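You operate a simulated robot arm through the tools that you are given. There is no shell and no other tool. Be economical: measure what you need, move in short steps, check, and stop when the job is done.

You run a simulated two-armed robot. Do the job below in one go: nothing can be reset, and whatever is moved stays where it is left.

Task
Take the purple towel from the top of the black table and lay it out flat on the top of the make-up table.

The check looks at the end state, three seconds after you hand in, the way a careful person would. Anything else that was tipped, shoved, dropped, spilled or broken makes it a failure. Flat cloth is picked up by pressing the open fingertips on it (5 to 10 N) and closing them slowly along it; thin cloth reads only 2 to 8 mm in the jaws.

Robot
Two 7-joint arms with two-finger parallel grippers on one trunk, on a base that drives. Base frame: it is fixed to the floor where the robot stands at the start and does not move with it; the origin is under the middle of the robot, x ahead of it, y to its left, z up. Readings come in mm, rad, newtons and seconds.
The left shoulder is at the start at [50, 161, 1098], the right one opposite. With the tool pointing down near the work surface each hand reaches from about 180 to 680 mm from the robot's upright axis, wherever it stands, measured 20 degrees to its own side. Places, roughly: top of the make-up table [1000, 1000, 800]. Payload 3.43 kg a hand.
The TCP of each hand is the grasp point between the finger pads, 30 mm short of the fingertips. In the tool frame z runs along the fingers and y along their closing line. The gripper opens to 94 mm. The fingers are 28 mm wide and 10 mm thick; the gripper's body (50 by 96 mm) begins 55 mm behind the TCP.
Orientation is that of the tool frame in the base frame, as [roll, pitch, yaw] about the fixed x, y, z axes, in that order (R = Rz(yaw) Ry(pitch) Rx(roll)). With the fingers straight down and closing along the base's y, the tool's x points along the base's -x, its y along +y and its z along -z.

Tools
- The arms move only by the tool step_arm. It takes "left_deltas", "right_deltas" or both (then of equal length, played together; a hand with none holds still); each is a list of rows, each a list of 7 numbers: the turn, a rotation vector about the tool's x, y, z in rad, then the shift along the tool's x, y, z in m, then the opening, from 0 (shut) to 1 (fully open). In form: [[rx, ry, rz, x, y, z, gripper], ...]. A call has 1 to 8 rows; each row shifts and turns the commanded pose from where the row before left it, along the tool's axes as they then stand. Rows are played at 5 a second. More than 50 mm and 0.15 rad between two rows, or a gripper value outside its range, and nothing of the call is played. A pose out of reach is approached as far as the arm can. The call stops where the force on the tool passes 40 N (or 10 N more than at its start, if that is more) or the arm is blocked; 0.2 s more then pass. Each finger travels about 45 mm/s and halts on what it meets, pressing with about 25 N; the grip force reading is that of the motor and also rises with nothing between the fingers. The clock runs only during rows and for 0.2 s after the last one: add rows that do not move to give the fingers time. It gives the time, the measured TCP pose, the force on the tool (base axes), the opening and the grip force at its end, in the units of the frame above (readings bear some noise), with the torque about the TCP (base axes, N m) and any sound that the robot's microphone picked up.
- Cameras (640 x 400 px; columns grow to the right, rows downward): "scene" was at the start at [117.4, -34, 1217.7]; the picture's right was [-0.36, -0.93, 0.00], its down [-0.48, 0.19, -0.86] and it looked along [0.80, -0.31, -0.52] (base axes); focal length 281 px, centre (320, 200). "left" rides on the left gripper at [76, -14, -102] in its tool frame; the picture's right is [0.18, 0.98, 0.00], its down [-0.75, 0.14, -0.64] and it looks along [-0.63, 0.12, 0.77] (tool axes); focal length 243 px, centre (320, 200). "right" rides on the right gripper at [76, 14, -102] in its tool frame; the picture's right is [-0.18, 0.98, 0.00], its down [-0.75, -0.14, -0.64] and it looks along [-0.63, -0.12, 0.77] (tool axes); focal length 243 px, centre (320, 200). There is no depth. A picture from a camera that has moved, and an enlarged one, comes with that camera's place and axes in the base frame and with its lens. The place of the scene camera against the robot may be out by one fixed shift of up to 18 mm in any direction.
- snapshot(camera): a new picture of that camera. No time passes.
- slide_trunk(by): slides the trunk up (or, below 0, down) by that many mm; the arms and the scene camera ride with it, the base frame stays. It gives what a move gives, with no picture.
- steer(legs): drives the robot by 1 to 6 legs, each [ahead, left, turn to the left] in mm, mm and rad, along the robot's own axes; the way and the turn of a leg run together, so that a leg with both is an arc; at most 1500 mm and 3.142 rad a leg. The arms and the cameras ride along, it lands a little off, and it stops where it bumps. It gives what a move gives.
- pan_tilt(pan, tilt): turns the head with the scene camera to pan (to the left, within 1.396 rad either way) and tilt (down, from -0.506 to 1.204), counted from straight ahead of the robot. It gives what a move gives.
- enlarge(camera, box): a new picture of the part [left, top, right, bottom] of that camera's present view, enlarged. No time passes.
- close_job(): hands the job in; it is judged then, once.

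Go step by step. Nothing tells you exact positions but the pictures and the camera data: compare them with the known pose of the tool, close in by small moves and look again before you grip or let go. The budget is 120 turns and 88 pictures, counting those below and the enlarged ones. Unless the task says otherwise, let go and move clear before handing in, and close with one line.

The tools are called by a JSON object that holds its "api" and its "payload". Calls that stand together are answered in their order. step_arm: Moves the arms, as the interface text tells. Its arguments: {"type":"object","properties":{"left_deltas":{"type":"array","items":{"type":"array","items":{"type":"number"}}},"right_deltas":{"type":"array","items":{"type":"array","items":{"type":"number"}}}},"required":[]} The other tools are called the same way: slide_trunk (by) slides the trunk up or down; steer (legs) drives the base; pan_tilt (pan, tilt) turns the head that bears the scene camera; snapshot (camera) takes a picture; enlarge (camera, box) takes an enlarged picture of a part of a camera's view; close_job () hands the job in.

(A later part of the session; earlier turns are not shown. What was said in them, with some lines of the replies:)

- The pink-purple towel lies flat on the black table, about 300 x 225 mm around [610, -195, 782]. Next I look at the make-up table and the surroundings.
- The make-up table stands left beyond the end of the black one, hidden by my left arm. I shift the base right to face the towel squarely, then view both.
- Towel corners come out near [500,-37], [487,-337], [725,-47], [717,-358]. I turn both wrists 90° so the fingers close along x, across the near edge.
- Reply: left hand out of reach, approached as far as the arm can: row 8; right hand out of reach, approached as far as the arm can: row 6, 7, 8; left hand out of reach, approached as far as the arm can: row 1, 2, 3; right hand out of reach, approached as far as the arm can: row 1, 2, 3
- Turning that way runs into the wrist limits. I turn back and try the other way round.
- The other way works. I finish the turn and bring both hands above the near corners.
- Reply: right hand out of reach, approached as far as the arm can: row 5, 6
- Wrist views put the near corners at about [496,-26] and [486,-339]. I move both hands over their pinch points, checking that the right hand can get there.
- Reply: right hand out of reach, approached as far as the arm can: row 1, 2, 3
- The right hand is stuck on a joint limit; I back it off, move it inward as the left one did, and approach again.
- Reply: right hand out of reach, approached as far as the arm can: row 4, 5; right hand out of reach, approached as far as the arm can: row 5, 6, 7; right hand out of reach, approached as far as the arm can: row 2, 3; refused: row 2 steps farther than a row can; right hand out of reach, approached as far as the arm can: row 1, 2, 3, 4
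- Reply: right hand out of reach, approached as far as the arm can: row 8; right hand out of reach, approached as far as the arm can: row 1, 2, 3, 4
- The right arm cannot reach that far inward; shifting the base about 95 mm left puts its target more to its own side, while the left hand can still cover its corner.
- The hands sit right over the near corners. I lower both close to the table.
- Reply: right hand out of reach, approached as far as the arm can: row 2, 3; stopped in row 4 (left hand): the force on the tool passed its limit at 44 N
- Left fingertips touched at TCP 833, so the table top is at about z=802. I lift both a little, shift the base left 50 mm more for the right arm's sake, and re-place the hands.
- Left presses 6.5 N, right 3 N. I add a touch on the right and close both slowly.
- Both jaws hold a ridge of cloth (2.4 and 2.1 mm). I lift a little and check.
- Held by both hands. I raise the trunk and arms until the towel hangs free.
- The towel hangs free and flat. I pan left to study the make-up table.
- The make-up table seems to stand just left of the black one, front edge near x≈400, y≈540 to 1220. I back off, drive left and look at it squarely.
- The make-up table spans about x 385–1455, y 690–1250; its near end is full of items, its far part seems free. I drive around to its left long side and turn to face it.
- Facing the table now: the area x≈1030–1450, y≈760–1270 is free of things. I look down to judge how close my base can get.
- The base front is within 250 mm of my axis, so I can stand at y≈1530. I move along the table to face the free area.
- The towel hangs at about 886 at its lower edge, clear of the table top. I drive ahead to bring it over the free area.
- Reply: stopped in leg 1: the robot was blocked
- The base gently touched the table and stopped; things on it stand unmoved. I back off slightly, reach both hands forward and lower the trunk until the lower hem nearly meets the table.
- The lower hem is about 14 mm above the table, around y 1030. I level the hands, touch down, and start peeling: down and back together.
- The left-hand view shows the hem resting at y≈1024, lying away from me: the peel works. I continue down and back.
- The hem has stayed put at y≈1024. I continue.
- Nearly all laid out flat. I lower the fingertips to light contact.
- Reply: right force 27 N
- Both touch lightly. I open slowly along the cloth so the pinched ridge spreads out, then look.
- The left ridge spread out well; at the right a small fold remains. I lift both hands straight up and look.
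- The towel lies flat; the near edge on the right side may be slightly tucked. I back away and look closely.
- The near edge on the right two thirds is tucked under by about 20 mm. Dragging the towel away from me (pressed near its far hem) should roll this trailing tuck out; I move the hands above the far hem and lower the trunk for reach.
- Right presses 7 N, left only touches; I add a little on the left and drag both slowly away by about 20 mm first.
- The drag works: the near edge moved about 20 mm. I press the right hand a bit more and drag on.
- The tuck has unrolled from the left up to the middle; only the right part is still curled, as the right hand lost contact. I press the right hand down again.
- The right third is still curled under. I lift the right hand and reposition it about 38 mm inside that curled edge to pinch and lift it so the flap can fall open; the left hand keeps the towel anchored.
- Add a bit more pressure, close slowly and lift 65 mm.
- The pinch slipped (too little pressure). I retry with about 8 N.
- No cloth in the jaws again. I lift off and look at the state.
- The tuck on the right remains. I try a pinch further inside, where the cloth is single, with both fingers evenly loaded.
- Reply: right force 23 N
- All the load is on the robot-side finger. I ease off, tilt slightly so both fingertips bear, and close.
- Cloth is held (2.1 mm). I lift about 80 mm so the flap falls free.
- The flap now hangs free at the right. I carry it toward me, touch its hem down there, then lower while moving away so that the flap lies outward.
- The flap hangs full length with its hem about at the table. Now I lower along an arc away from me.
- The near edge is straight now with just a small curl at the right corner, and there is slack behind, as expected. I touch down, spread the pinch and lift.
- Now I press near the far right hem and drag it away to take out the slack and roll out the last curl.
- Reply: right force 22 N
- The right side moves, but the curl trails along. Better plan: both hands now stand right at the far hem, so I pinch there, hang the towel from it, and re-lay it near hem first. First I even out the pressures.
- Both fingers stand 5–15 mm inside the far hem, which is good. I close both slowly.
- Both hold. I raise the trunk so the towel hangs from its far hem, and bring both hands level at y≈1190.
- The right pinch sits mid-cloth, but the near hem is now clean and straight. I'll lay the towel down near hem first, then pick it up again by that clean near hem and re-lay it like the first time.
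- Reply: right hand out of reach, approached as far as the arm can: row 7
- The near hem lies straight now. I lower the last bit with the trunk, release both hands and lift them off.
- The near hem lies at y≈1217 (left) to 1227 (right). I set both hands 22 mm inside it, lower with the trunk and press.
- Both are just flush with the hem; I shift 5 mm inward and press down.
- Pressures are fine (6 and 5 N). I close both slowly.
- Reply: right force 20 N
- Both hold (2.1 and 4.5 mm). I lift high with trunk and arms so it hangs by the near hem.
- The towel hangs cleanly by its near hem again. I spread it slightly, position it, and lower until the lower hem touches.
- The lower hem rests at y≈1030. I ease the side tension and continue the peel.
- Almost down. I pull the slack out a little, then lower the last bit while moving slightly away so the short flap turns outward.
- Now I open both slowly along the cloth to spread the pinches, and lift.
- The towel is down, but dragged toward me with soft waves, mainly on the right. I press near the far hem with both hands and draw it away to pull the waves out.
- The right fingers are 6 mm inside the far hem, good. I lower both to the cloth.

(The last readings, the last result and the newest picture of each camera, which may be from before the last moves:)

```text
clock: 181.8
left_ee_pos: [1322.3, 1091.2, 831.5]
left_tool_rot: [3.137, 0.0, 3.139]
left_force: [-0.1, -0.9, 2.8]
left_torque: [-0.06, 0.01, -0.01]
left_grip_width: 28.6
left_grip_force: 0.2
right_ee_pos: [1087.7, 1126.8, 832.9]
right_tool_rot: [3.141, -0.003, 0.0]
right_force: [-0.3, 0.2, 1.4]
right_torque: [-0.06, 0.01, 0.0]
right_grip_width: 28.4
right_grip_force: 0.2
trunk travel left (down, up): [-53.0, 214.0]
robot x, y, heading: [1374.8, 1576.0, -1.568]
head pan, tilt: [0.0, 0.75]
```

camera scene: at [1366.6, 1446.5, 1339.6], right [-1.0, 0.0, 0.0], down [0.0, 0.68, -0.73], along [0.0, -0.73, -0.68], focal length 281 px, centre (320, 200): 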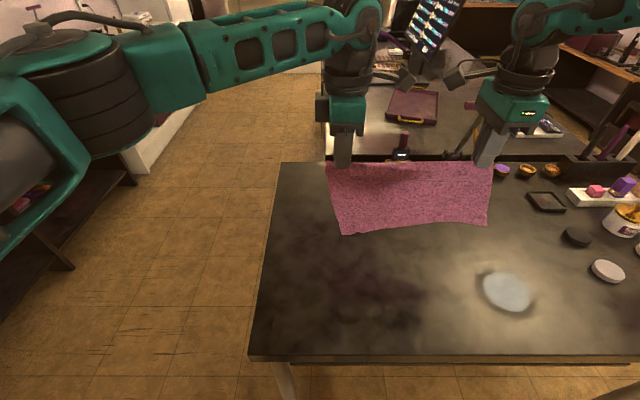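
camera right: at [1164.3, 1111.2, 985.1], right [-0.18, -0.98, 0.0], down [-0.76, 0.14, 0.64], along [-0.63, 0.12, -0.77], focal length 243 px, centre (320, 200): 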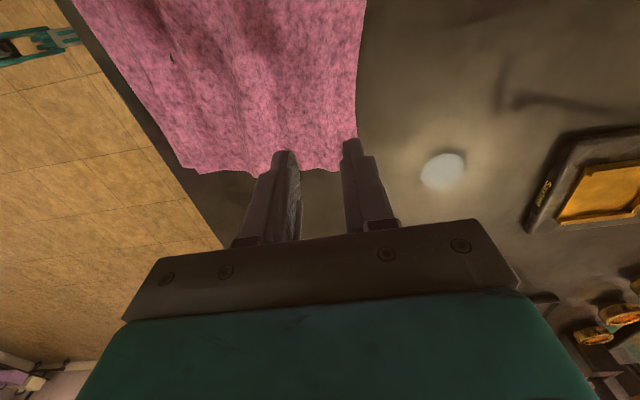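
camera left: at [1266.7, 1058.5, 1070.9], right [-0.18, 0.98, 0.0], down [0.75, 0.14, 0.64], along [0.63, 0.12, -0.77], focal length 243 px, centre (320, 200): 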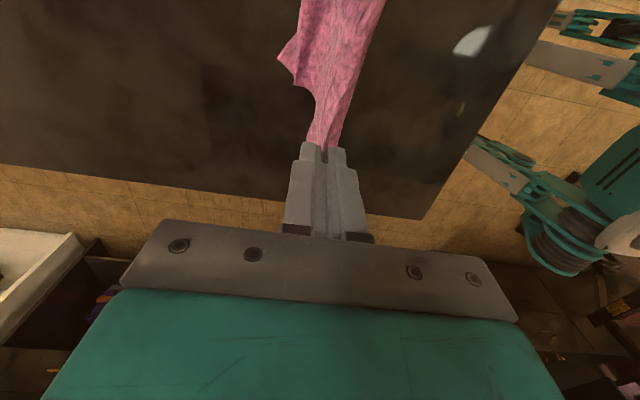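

{"api": "step_arm", "payload": {"left_deltas": [[0, 0, 0, 0, 0, 0.0005, 0.3], [0, 0, 0, 0, 0, 0, 0.3], [0, 0, 0, 0, 0, 0, 0.3], [0, 0, 0, 0, 0, 0, 0.3], [0, 0, 0, 0, 0, 0, 0.3], [0, 0, 0, 0, 0, 0, 0.3], [0, 0, 0, 0, 0, 0, 0.3]], "right_deltas": [[0, 0, 0, 0, 0, 0.0006, 0.3], [0, 0, 0, 0, 0.005, 0.0002, 0.3], [0, 0, 0, 0, 0.005, 0.0002, 0.3], [0, 0, 0, 0, 0.005, 0.0002, 0.3], [0, 0, 0, 0, 0.005, 0.0002, 0.3], [0, 0, 0, 0, 0.005, 0.0002, 0.3], [0, 0, 0, 0, 0, 0, 0.3]]}}

```text
clock: 183.4
left_ee_pos: [1323.7, 1092.9, 832.2]
left_tool_rot: [3.139, 0.0, 3.141]
left_force: [-1.0, 0.0, 4.6]
left_torque: [-0.05, 0.0, -0.01]
left_grip_width: 28.3
left_grip_force: 0.2
right_ee_pos: [1088.1, 1101.3, 831.3]
right_tool_rot: [3.139, -0.003, -0.001]
right_force: [0.3, 1.6, 10.7]
right_torque: [-0.1, 0.0, -0.03]
right_grip_width: 27.6
right_grip_force: 0.1
trunk travel left (down, up): [-53.0, 214.0]
robot x, y, heading: [1376.1, 1573.2, -1.569]
head pan, tilt: [0.0, 0.75]
```

Contact is good on both (5 and 11 N). I draw both further away.

{"api": "step_arm", "payload": {"left_deltas": [[0, 0, 0, 0, -0.004, 0.0001, 0.3], [0, 0, 0, 0, -0.004, 0.0001, 0.3], [0, 0, 0, 0, -0.004, 0.0001, 0.3], [0, 0, 0, 0, -0.004, 0.0001, 0.3], [0, 0, 0, 0, -0.004, 0, 0.3], [0, 0, 0, 0, -0.003, 0, 0.3], [0, 0, 0, 0, 0, 0, 0.3]], "right_deltas": [[0, 0, 0, 0, 0.005, 0, 0.3], [0, 0, 0, 0, 0.005, 0.0001, 0.3], [0, 0, 0, 0, 0.005, 0, 0.3], [0, 0, 0, 0, 0.005, 0.0001, 0.3], [0, 0, 0, 0, 0.005, 0.0001, 0.3], [0, 0, 0, 0, 0.005, 0.0001, 0.3], [0, 0, 0, 0, 0, 0, 0.3]]}}

{"api": "enlarge", "payload": {"camera": "scene", "box": [280, 100, 600, 300]}}

```text
clock: 185.0
left_ee_pos: [1321.1, 1070.1, 831.6]
left_tool_rot: [3.14, -0.001, 3.139]
left_force: [0.8, 2.4, 7.7]
left_torque: [0.01, 0.01, 0.0]
left_grip_width: 27.9
left_grip_force: 0.0
right_ee_pos: [1086.9, 1072.2, 830.9]
right_tool_rot: [3.138, -0.001, 0.001]
right_force: [1.1, 4.2, 22.3]
right_torque: [-0.05, 0.01, 0.02]
right_grip_width: 27.6
right_grip_force: 0.0
trunk travel left (down, up): [-53.0, 214.0]
robot x, y, heading: [1373.3, 1573.5, -1.569]
head pan, tilt: [0.0, 0.75]
```

```text
2.00 times, centred on (440, 200) of scene
camera zoom: at [1367.7, 1449.5, 1128.1], right [-1.0, 0.0, 0.0], down [0.0, 0.68, -0.73], along [0.0, -0.73, -0.68], focal length 562 px, centre (80, 200)
```

zoom: 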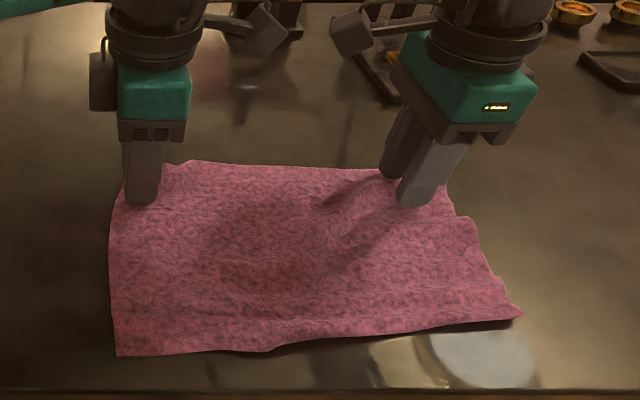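

Nearly flat now. One more gentle pull away and outward with both hands to take out the remaining waves, then I lift off.

{"api": "step_arm", "payload": {"left_deltas": [[0, 0, 0, 0, 0, 0.0001, 0.3], [0, 0, 0, -0.001, -0.002, 0, 0.3], [0, 0, 0, -0.001, -0.002, 0, 0.3], [0, 0, 0, -0.001, -0.002, 0, 0.3], [0, 0, 0, -0.001, -0.002, 0, 0.3], [0, 0, 0, -0.001, -0.002, 0, 0.3], [0, 0, 0, 0, 0, 0, 0.3]], "right_deltas": [[0, 0, 0, 0, 0, -0.0006, 0.3], [0, 0, 0, -0.002, 0.005, 0, 0.3], [0, 0, 0, -0.002, 0.005, 0, 0.3], [0, 0, 0, -0.002, 0.005, 0, 0.3], [0, 0, 0, -0.002, 0.005, 0, 0.3], [0, 0, 0, -0.002, 0.005, 0, 0.3], [0, 0, 0, 0, 0, 0, 0.3]]}}

{"api": "step_arm", "payload": {"left_deltas": [[0, 0, 0, 0, 0, -0.005, 0.3], [0, 0, 0, 0, 0, -0.03, 0.3], [0, 0, 0, 0, 0, -0.045, 0.3], [0, 0, 0, 0, 0, -0.045, 0.3], [0, 0, 0, 0, 0, -0.045, 0.3]], "right_deltas": [[0, 0, 0, 0, 0, -0.005, 0.3], [0, 0, 0, 0, 0, -0.03, 0.3], [0, 0, 0, 0, 0, -0.045, 0.3], [0, 0, 0, 0, 0, -0.045, 0.3], [0, 0, 0, 0, 0, -0.045, 0.3]]}}

{"api": "enlarge", "payload": {"camera": "scene", "box": [280, 120, 568, 300]}}

```text
clock: 186.6
left_ee_pos: [1328.9, 1060.4, 831.5]
left_tool_rot: [3.14, 0.001, 3.14]
left_force: [-5.2, 0.9, 7.9]
left_torque: [-0.02, 0.17, -0.04]
left_grip_width: 28.0
left_grip_force: 0.0
right_ee_pos: [1078.5, 1047.3, 831.7]
right_tool_rot: [3.141, -0.002, 0.002]
right_force: [8.0, 2.6, 15.1]
right_torque: [-0.06, -0.25, 0.09]
right_grip_width: 27.1
right_grip_force: 0.0
trunk travel left (down, up): [-53.0, 214.0]
robot x, y, heading: [1374.8, 1567.7, -1.574]
head pan, tilt: [0.0, 0.75]
```

```text
clock: 187.8
left_ee_pos: [1328.2, 1059.2, 999.9]
left_tool_rot: [3.139, 0.002, 3.139]
left_force: [0.0, 0.5, -0.9]
left_torque: [-0.02, -0.02, -0.01]
left_grip_width: 28.5
left_grip_force: 0.0
right_ee_pos: [1079.1, 1047.0, 999.3]
right_tool_rot: [-3.14, -0.002, -0.001]
right_force: [-0.7, -0.3, -0.1]
right_torque: [-0.01, 0.0, -0.01]
right_grip_width: 28.2
right_grip_force: 0.1
trunk travel left (down, up): [-53.0, 214.0]
robot x, y, heading: [1373.2, 1571.5, -1.57]
head pan, tilt: [0.0, 0.75]
```

```text
2.22 times, centred on (424, 210) of scene
camera zoom: at [1366.7, 1447.2, 1127.6], right [-1.0, 0.0, 0.0], down [0.0, 0.68, -0.73], along [0.0, -0.73, -0.68], focal length 625 px, centre (89, 178)
```

zoom: 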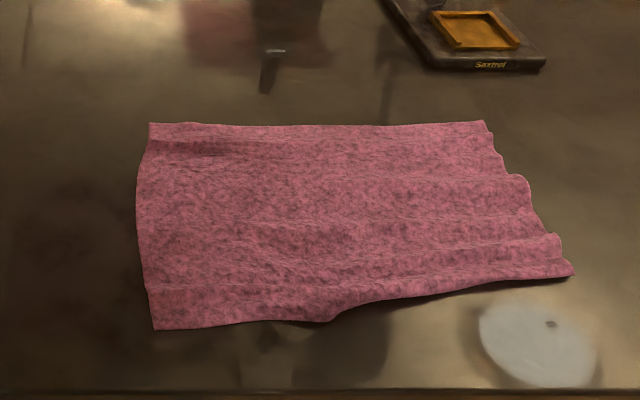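

The towel is flat on the left; on the right there are small waves and a slight tuck. I anchor its near middle with the left hand and, with the right, draw the far right hem away once more.

{"api": "step_arm", "payload": {"left_deltas": [[0, 0, 0, 0, 0.03, 0, 0.3], [0, 0, 0, 0.033, 0.03, 0, 0.3], [0, 0, 0, 0.033, 0.03, 0, 0.3], [0, 0, 0, 0.033, 0.03, 0, 0.3], [0, 0, 0, 0.03, 0, 0, 0.3]], "right_deltas": [[0, 0, 0, -0.007, -0.008, 0, 0.3], [0, 0, 0, 0, 0, 0, 0.3], [0, 0, 0, 0, 0, 0, 0.3], [0, 0, 0, 0, 0, 0, 0.3], [0, 0, 0, 0, 0, 0, 0.3]]}}

{"api": "step_arm", "payload": {"left_deltas": [[0, 0, 0, 0, 0, 0.04, 0.3], [0, 0, 0, 0, 0, 0.04, 0.3], [0, 0, 0, 0, 0, 0.04, 0.3], [0, 0, 0, 0, 0, 0.035, 0.3], [0, 0, 0, 0, 0, 0.008, 0.3], [0, 0, 0, 0, 0, 0, 0.3]], "right_deltas": [[0, 0, 0, 0, 0, 0.04, 0.3], [0, 0, 0, 0, 0, 0.04, 0.3], [0, 0, 0, 0, 0, 0.04, 0.3], [0, 0, 0, 0, 0, 0.035, 0.3], [0, 0, 0, 0, 0, 0.009, 0.3], [0, 0, 0, 0, 0, 0, 0.3]]}}

```text
clock: 189.0
left_ee_pos: [1198.0, 1180.1, 1003.3]
left_tool_rot: [3.138, -0.001, 3.141]
left_force: [0.6, -0.2, -0.4]
left_torque: [0.0, -0.01, 0.01]
left_grip_width: 28.2
left_grip_force: 0.0
right_ee_pos: [1071.9, 1055.4, 998.5]
right_tool_rot: [-3.141, -0.003, 0.002]
right_force: [0.4, -0.5, -0.2]
right_torque: [-0.01, -0.01, -0.02]
right_grip_width: 28.4
right_grip_force: 0.0
trunk travel left (down, up): [-53.0, 214.0]
robot x, y, heading: [1372.6, 1569.4, -1.568]
head pan, tilt: [0.0, 0.75]
```

```text
clock: 190.4
left_ee_pos: [1196.6, 1180.2, 838.4]
left_tool_rot: [3.139, 0.001, 3.138]
left_force: [-0.3, 0.1, -0.2]
left_torque: [0.01, 0.0, 0.0]
left_grip_width: 28.1
left_grip_force: 0.0
right_ee_pos: [1071.0, 1053.6, 837.1]
right_tool_rot: [3.142, -0.001, 0.0]
right_force: [-1.1, -0.5, 0.9]
right_torque: [-0.04, 0.01, 0.01]
right_grip_width: 28.3
right_grip_force: 0.1
trunk travel left (down, up): [-53.0, 214.0]
robot x, y, heading: [1371.8, 1572.2, -1.567]
head pan, tilt: [0.0, 0.75]
```

{"api": "step_arm", "payload": {"left_deltas": [[0, 0, 0, 0, 0, 0.004, 0.3], [0, 0, 0, 0, 0, 0.0015, 0.3], [0, 0, 0, 0, 0, 0, 0.3]], "right_deltas": [[0, 0, 0, 0, 0, 0.003, 0.3], [0, 0, 0, 0, 0, 0.001, 0.3], [0, 0, 0, 0, 0, 0, 0.3]]}}

{"api": "step_arm", "payload": {"left_deltas": [[0, 0, 0, 0, 0, 0.001, 0.3], [0, 0, 0, 0, 0, 0, 0.3]], "right_deltas": [[0, 0, 0, 0, 0, 0.001, 0.3], [0, 0, 0, 0, 0, 0, 0.3]]}}

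```text
clock: 191.2
left_ee_pos: [1199.2, 1180.3, 832.1]
left_tool_rot: [3.137, 0.0, 3.14]
left_force: [-0.4, 0.6, 3.5]
left_torque: [0.05, 0.05, 0.01]
left_grip_width: 28.1
left_grip_force: 0.0
right_ee_pos: [1071.9, 1055.1, 832.0]
right_tool_rot: [3.141, -0.002, -0.001]
right_force: [0.3, 0.7, 0.1]
right_torque: [0.01, -0.01, -0.01]
right_grip_width: 28.5
right_grip_force: 0.0
trunk travel left (down, up): [-53.0, 214.0]
robot x, y, heading: [1374.5, 1570.9, -1.565]
head pan, tilt: [0.0, 0.75]
```

```text
clock: 191.8
left_ee_pos: [1198.0, 1180.3, 832.1]
left_tool_rot: [3.137, -0.002, 3.141]
left_force: [-1.4, 1.3, 11.3]
left_torque: [0.3, 0.14, 0.02]
left_grip_width: 28.6
left_grip_force: 0.4
right_ee_pos: [1071.2, 1054.4, 833.1]
right_tool_rot: [-3.141, -0.001, 0.001]
right_force: [-0.5, 0.4, -0.7]
right_torque: [-0.01, 0.01, 0.04]
right_grip_width: 28.4
right_grip_force: 0.0
trunk travel left (down, up): [-53.0, 214.0]
robot x, y, heading: [1373.0, 1569.0, -1.572]
head pan, tilt: [0.0, 0.75]
```

Left anchors with 11 N. I bring the right one down to contact.

{"api": "step_arm", "payload": {"right_deltas": [[0, 0, 0, 0, 0, 0.0015, 0.3], [0, 0, 0, 0, 0, 0, 0.3]]}}

{"api": "step_arm", "payload": {"right_deltas": [[0, 0, 0, 0, 0, 0.0008, 0.3], [0, 0, 0, 0, 0, 0, 0.3]]}}

```text
clock: 192.4
left_ee_pos: [1198.9, 1181.6, 833.0]
left_tool_rot: [3.139, -0.002, 3.141]
left_force: [-3.6, 1.2, 14.9]
left_torque: [0.34, 0.19, 0.07]
left_grip_width: 28.6
left_grip_force: 0.2
right_ee_pos: [1070.0, 1055.9, 830.4]
right_tool_rot: [3.141, 0.0, 0.0]
right_force: [0.4, -0.8, 0.8]
right_torque: [0.0, 0.0, 0.01]
right_grip_width: 28.4
right_grip_force: 0.2
trunk travel left (down, up): [-53.0, 214.0]
robot x, y, heading: [1374.2, 1572.5, -1.571]
head pan, tilt: [0.0, 0.75]
```

```text
clock: 193.0
left_ee_pos: [1197.9, 1181.0, 831.5]
left_tool_rot: [3.141, -0.001, 3.14]
left_force: [-3.3, 0.6, 14.9]
left_torque: [0.37, 0.23, 0.08]
left_grip_width: 28.2
left_grip_force: 0.4
right_ee_pos: [1070.3, 1054.5, 831.6]
right_tool_rot: [3.138, 0.0, 0.001]
right_force: [1.0, 0.9, 4.1]
right_torque: [-0.01, -0.02, 0.04]
right_grip_width: 28.1
right_grip_force: 0.2
trunk travel left (down, up): [-53.0, 214.0]
robot x, y, heading: [1372.9, 1571.5, -1.569]
head pan, tilt: [0.0, 0.75]
```

{"api": "step_arm", "payload": {"right_deltas": [[0, 0, 0, 0, 0, 0.0004, 0.3], [0, 0, 0, 0, 0.005, 0.0001, 0.3], [0, 0, 0, 0, 0.005, 0.0001, 0.3], [0, 0, 0, 0, 0.005, 0.0001, 0.3], [0, 0, 0, 0, 0.005, 0.0001, 0.3], [0, 0, 0, 0, 0.005, 0.0001, 0.3], [0, 0, 0, 0, 0.005, 0.0001, 0.3], [0, 0, 0, 0, 0, 0, 0.3]]}}

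{"api": "enlarge", "payload": {"camera": "scene", "box": [280, 120, 568, 300]}}

```text
clock: 194.8
left_ee_pos: [1199.1, 1182.2, 831.8]
left_tool_rot: [3.141, 0.0, 3.14]
left_force: [-2.1, -1.4, 6.2]
left_torque: [0.1, 0.08, 0.05]
left_grip_width: 27.4
left_grip_force: 0.1
right_ee_pos: [1071.5, 1025.6, 832.7]
right_tool_rot: [3.137, -0.002, -0.001]
right_force: [2.1, 3.8, 27.2]
right_torque: [0.51, 0.0, 0.02]
right_grip_width: 28.9
right_grip_force: 0.9
trunk travel left (down, up): [-53.0, 214.0]
robot x, y, heading: [1367.8, 1570.4, -1.568]
head pan, tilt: [0.0, 0.75]
```

```text
2.22 times, centred on (424, 210) of scene
camera zoom: at [1368.0, 1449.3, 1128.1], right [-1.0, 0.0, 0.0], down [0.0, 0.68, -0.73], along [0.0, -0.73, -0.68], focal length 625 px, centre (89, 178)
```

zoom: 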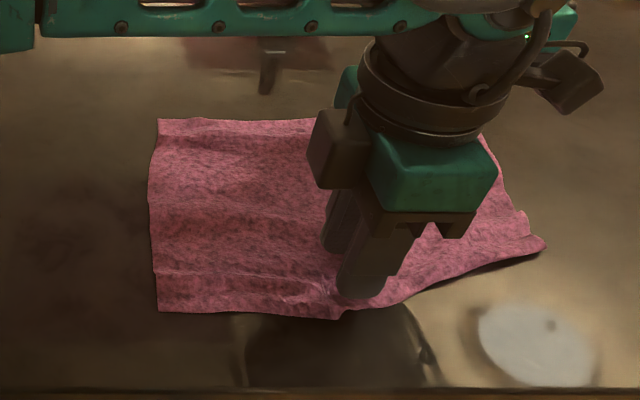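

The towel is spread with only a small turned-in strip at one edge. I lift both hands clear, straight up and back.

{"api": "step_arm", "payload": {"left_deltas": [[0, 0, 0, 0, 0, -0.005, 0.3], [0, 0, 0, 0, 0, -0.03, 0.3], [0, 0, 0, 0, 0, -0.045, 0.3], [0, 0, 0, 0, 0, -0.045, 0.3], [0, 0, 0, 0, 0, -0.045, 0.3], [0, 0, 0, -0.04, 0, 0, 0.3], [0, 0, 0, -0.04, 0, 0, 0.3], [0, 0, 0, -0.04, 0, 0, 0.3]], "right_deltas": [[0, 0, 0, 0, 0, -0.005, 0.3], [0, 0, 0, 0, 0, -0.03, 0.3], [0, 0, 0, 0, 0, -0.045, 0.3], [0, 0, 0, 0, 0, -0.045, 0.3], [0, 0, 0, 0, 0, -0.045, 0.3], [0, 0, 0, 0, 0, 0, 0.3], [0, 0, 0, 0, 0, 0, 0.3], [0, 0, 0, 0, 0, 0, 0.3]]}}

{"api": "enlarge", "payload": {"camera": "scene", "box": [280, 120, 568, 300]}}

```text
clock: 196.6
left_ee_pos: [1320.4, 1181.6, 1005.3]
left_tool_rot: [3.138, 0.001, 3.14]
left_force: [0.0, 0.8, 0.1]
left_torque: [-0.01, 0.0, 0.02]
left_grip_width: 28.1
left_grip_force: 0.2
right_ee_pos: [1069.0, 1027.2, 1000.6]
right_tool_rot: [3.139, -0.002, 0.0]
right_force: [-0.5, 0.1, -0.2]
right_torque: [-0.01, -0.01, -0.03]
right_grip_width: 28.1
right_grip_force: 0.1
trunk travel left (down, up): [-53.0, 214.0]
robot x, y, heading: [1372.8, 1570.1, -1.568]
head pan, tilt: [0.0, 0.75]
```

```text
2.22 times, centred on (424, 210) of scene
camera zoom: at [1367.0, 1446.9, 1127.6], right [-1.0, 0.0, 0.0], down [0.0, 0.68, -0.73], along [0.0, -0.73, -0.68], focal length 625 px, centre (89, 178)
```

zoom: 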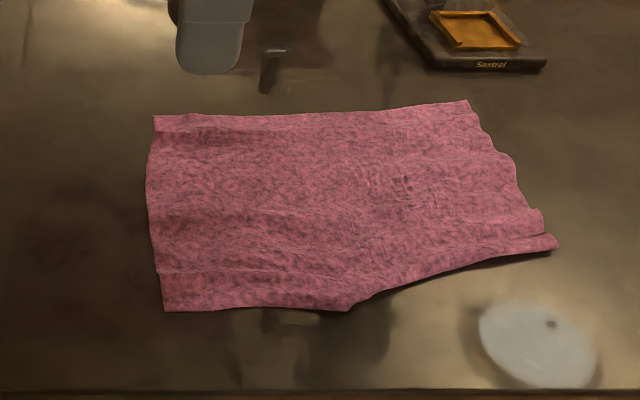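

The towel lies on the make-up table, flat but for a small turned-under strip at one near corner. The pictures are used up, so I won't risk blind corrections; I back clear.

{"api": "steer", "payload": {"legs": [[-350, 0, 0]]}}

```text
clock: 198.8
left_ee_pos: [1318.6, 1527.4, 1005.8]
left_tool_rot: [3.136, 0.001, 3.131]
left_force: [-0.2, -0.5, -0.4]
left_torque: [-0.01, -0.02, -0.01]
left_grip_width: 28.2
left_grip_force: 0.1
right_ee_pos: [1064.1, 1373.9, 1000.7]
right_tool_rot: [3.14, -0.001, -0.008]
right_force: [0.6, -0.5, -0.4]
right_torque: [0.02, -0.04, -0.03]
right_grip_width: 28.2
right_grip_force: 0.0
trunk travel left (down, up): [-53.0, 214.0]
robot x, y, heading: [1374.6, 1918.7, -1.575]
head pan, tilt: [0.0, 0.75]
```

Both hands are clear of the table, so I hand the job in.

{"api": "close_job", "payload": {}}

```text
The job is handed in.
```

The purple towel is on the make-up table and spread out, but not perfectly flat. One near corner is still turned under, by up to about 50 mm, and there are soft waves on that side. I had no pictures left to fix it safely. My base lightly touched the table once on the way in, and nothing on it looked moved in the pictures.
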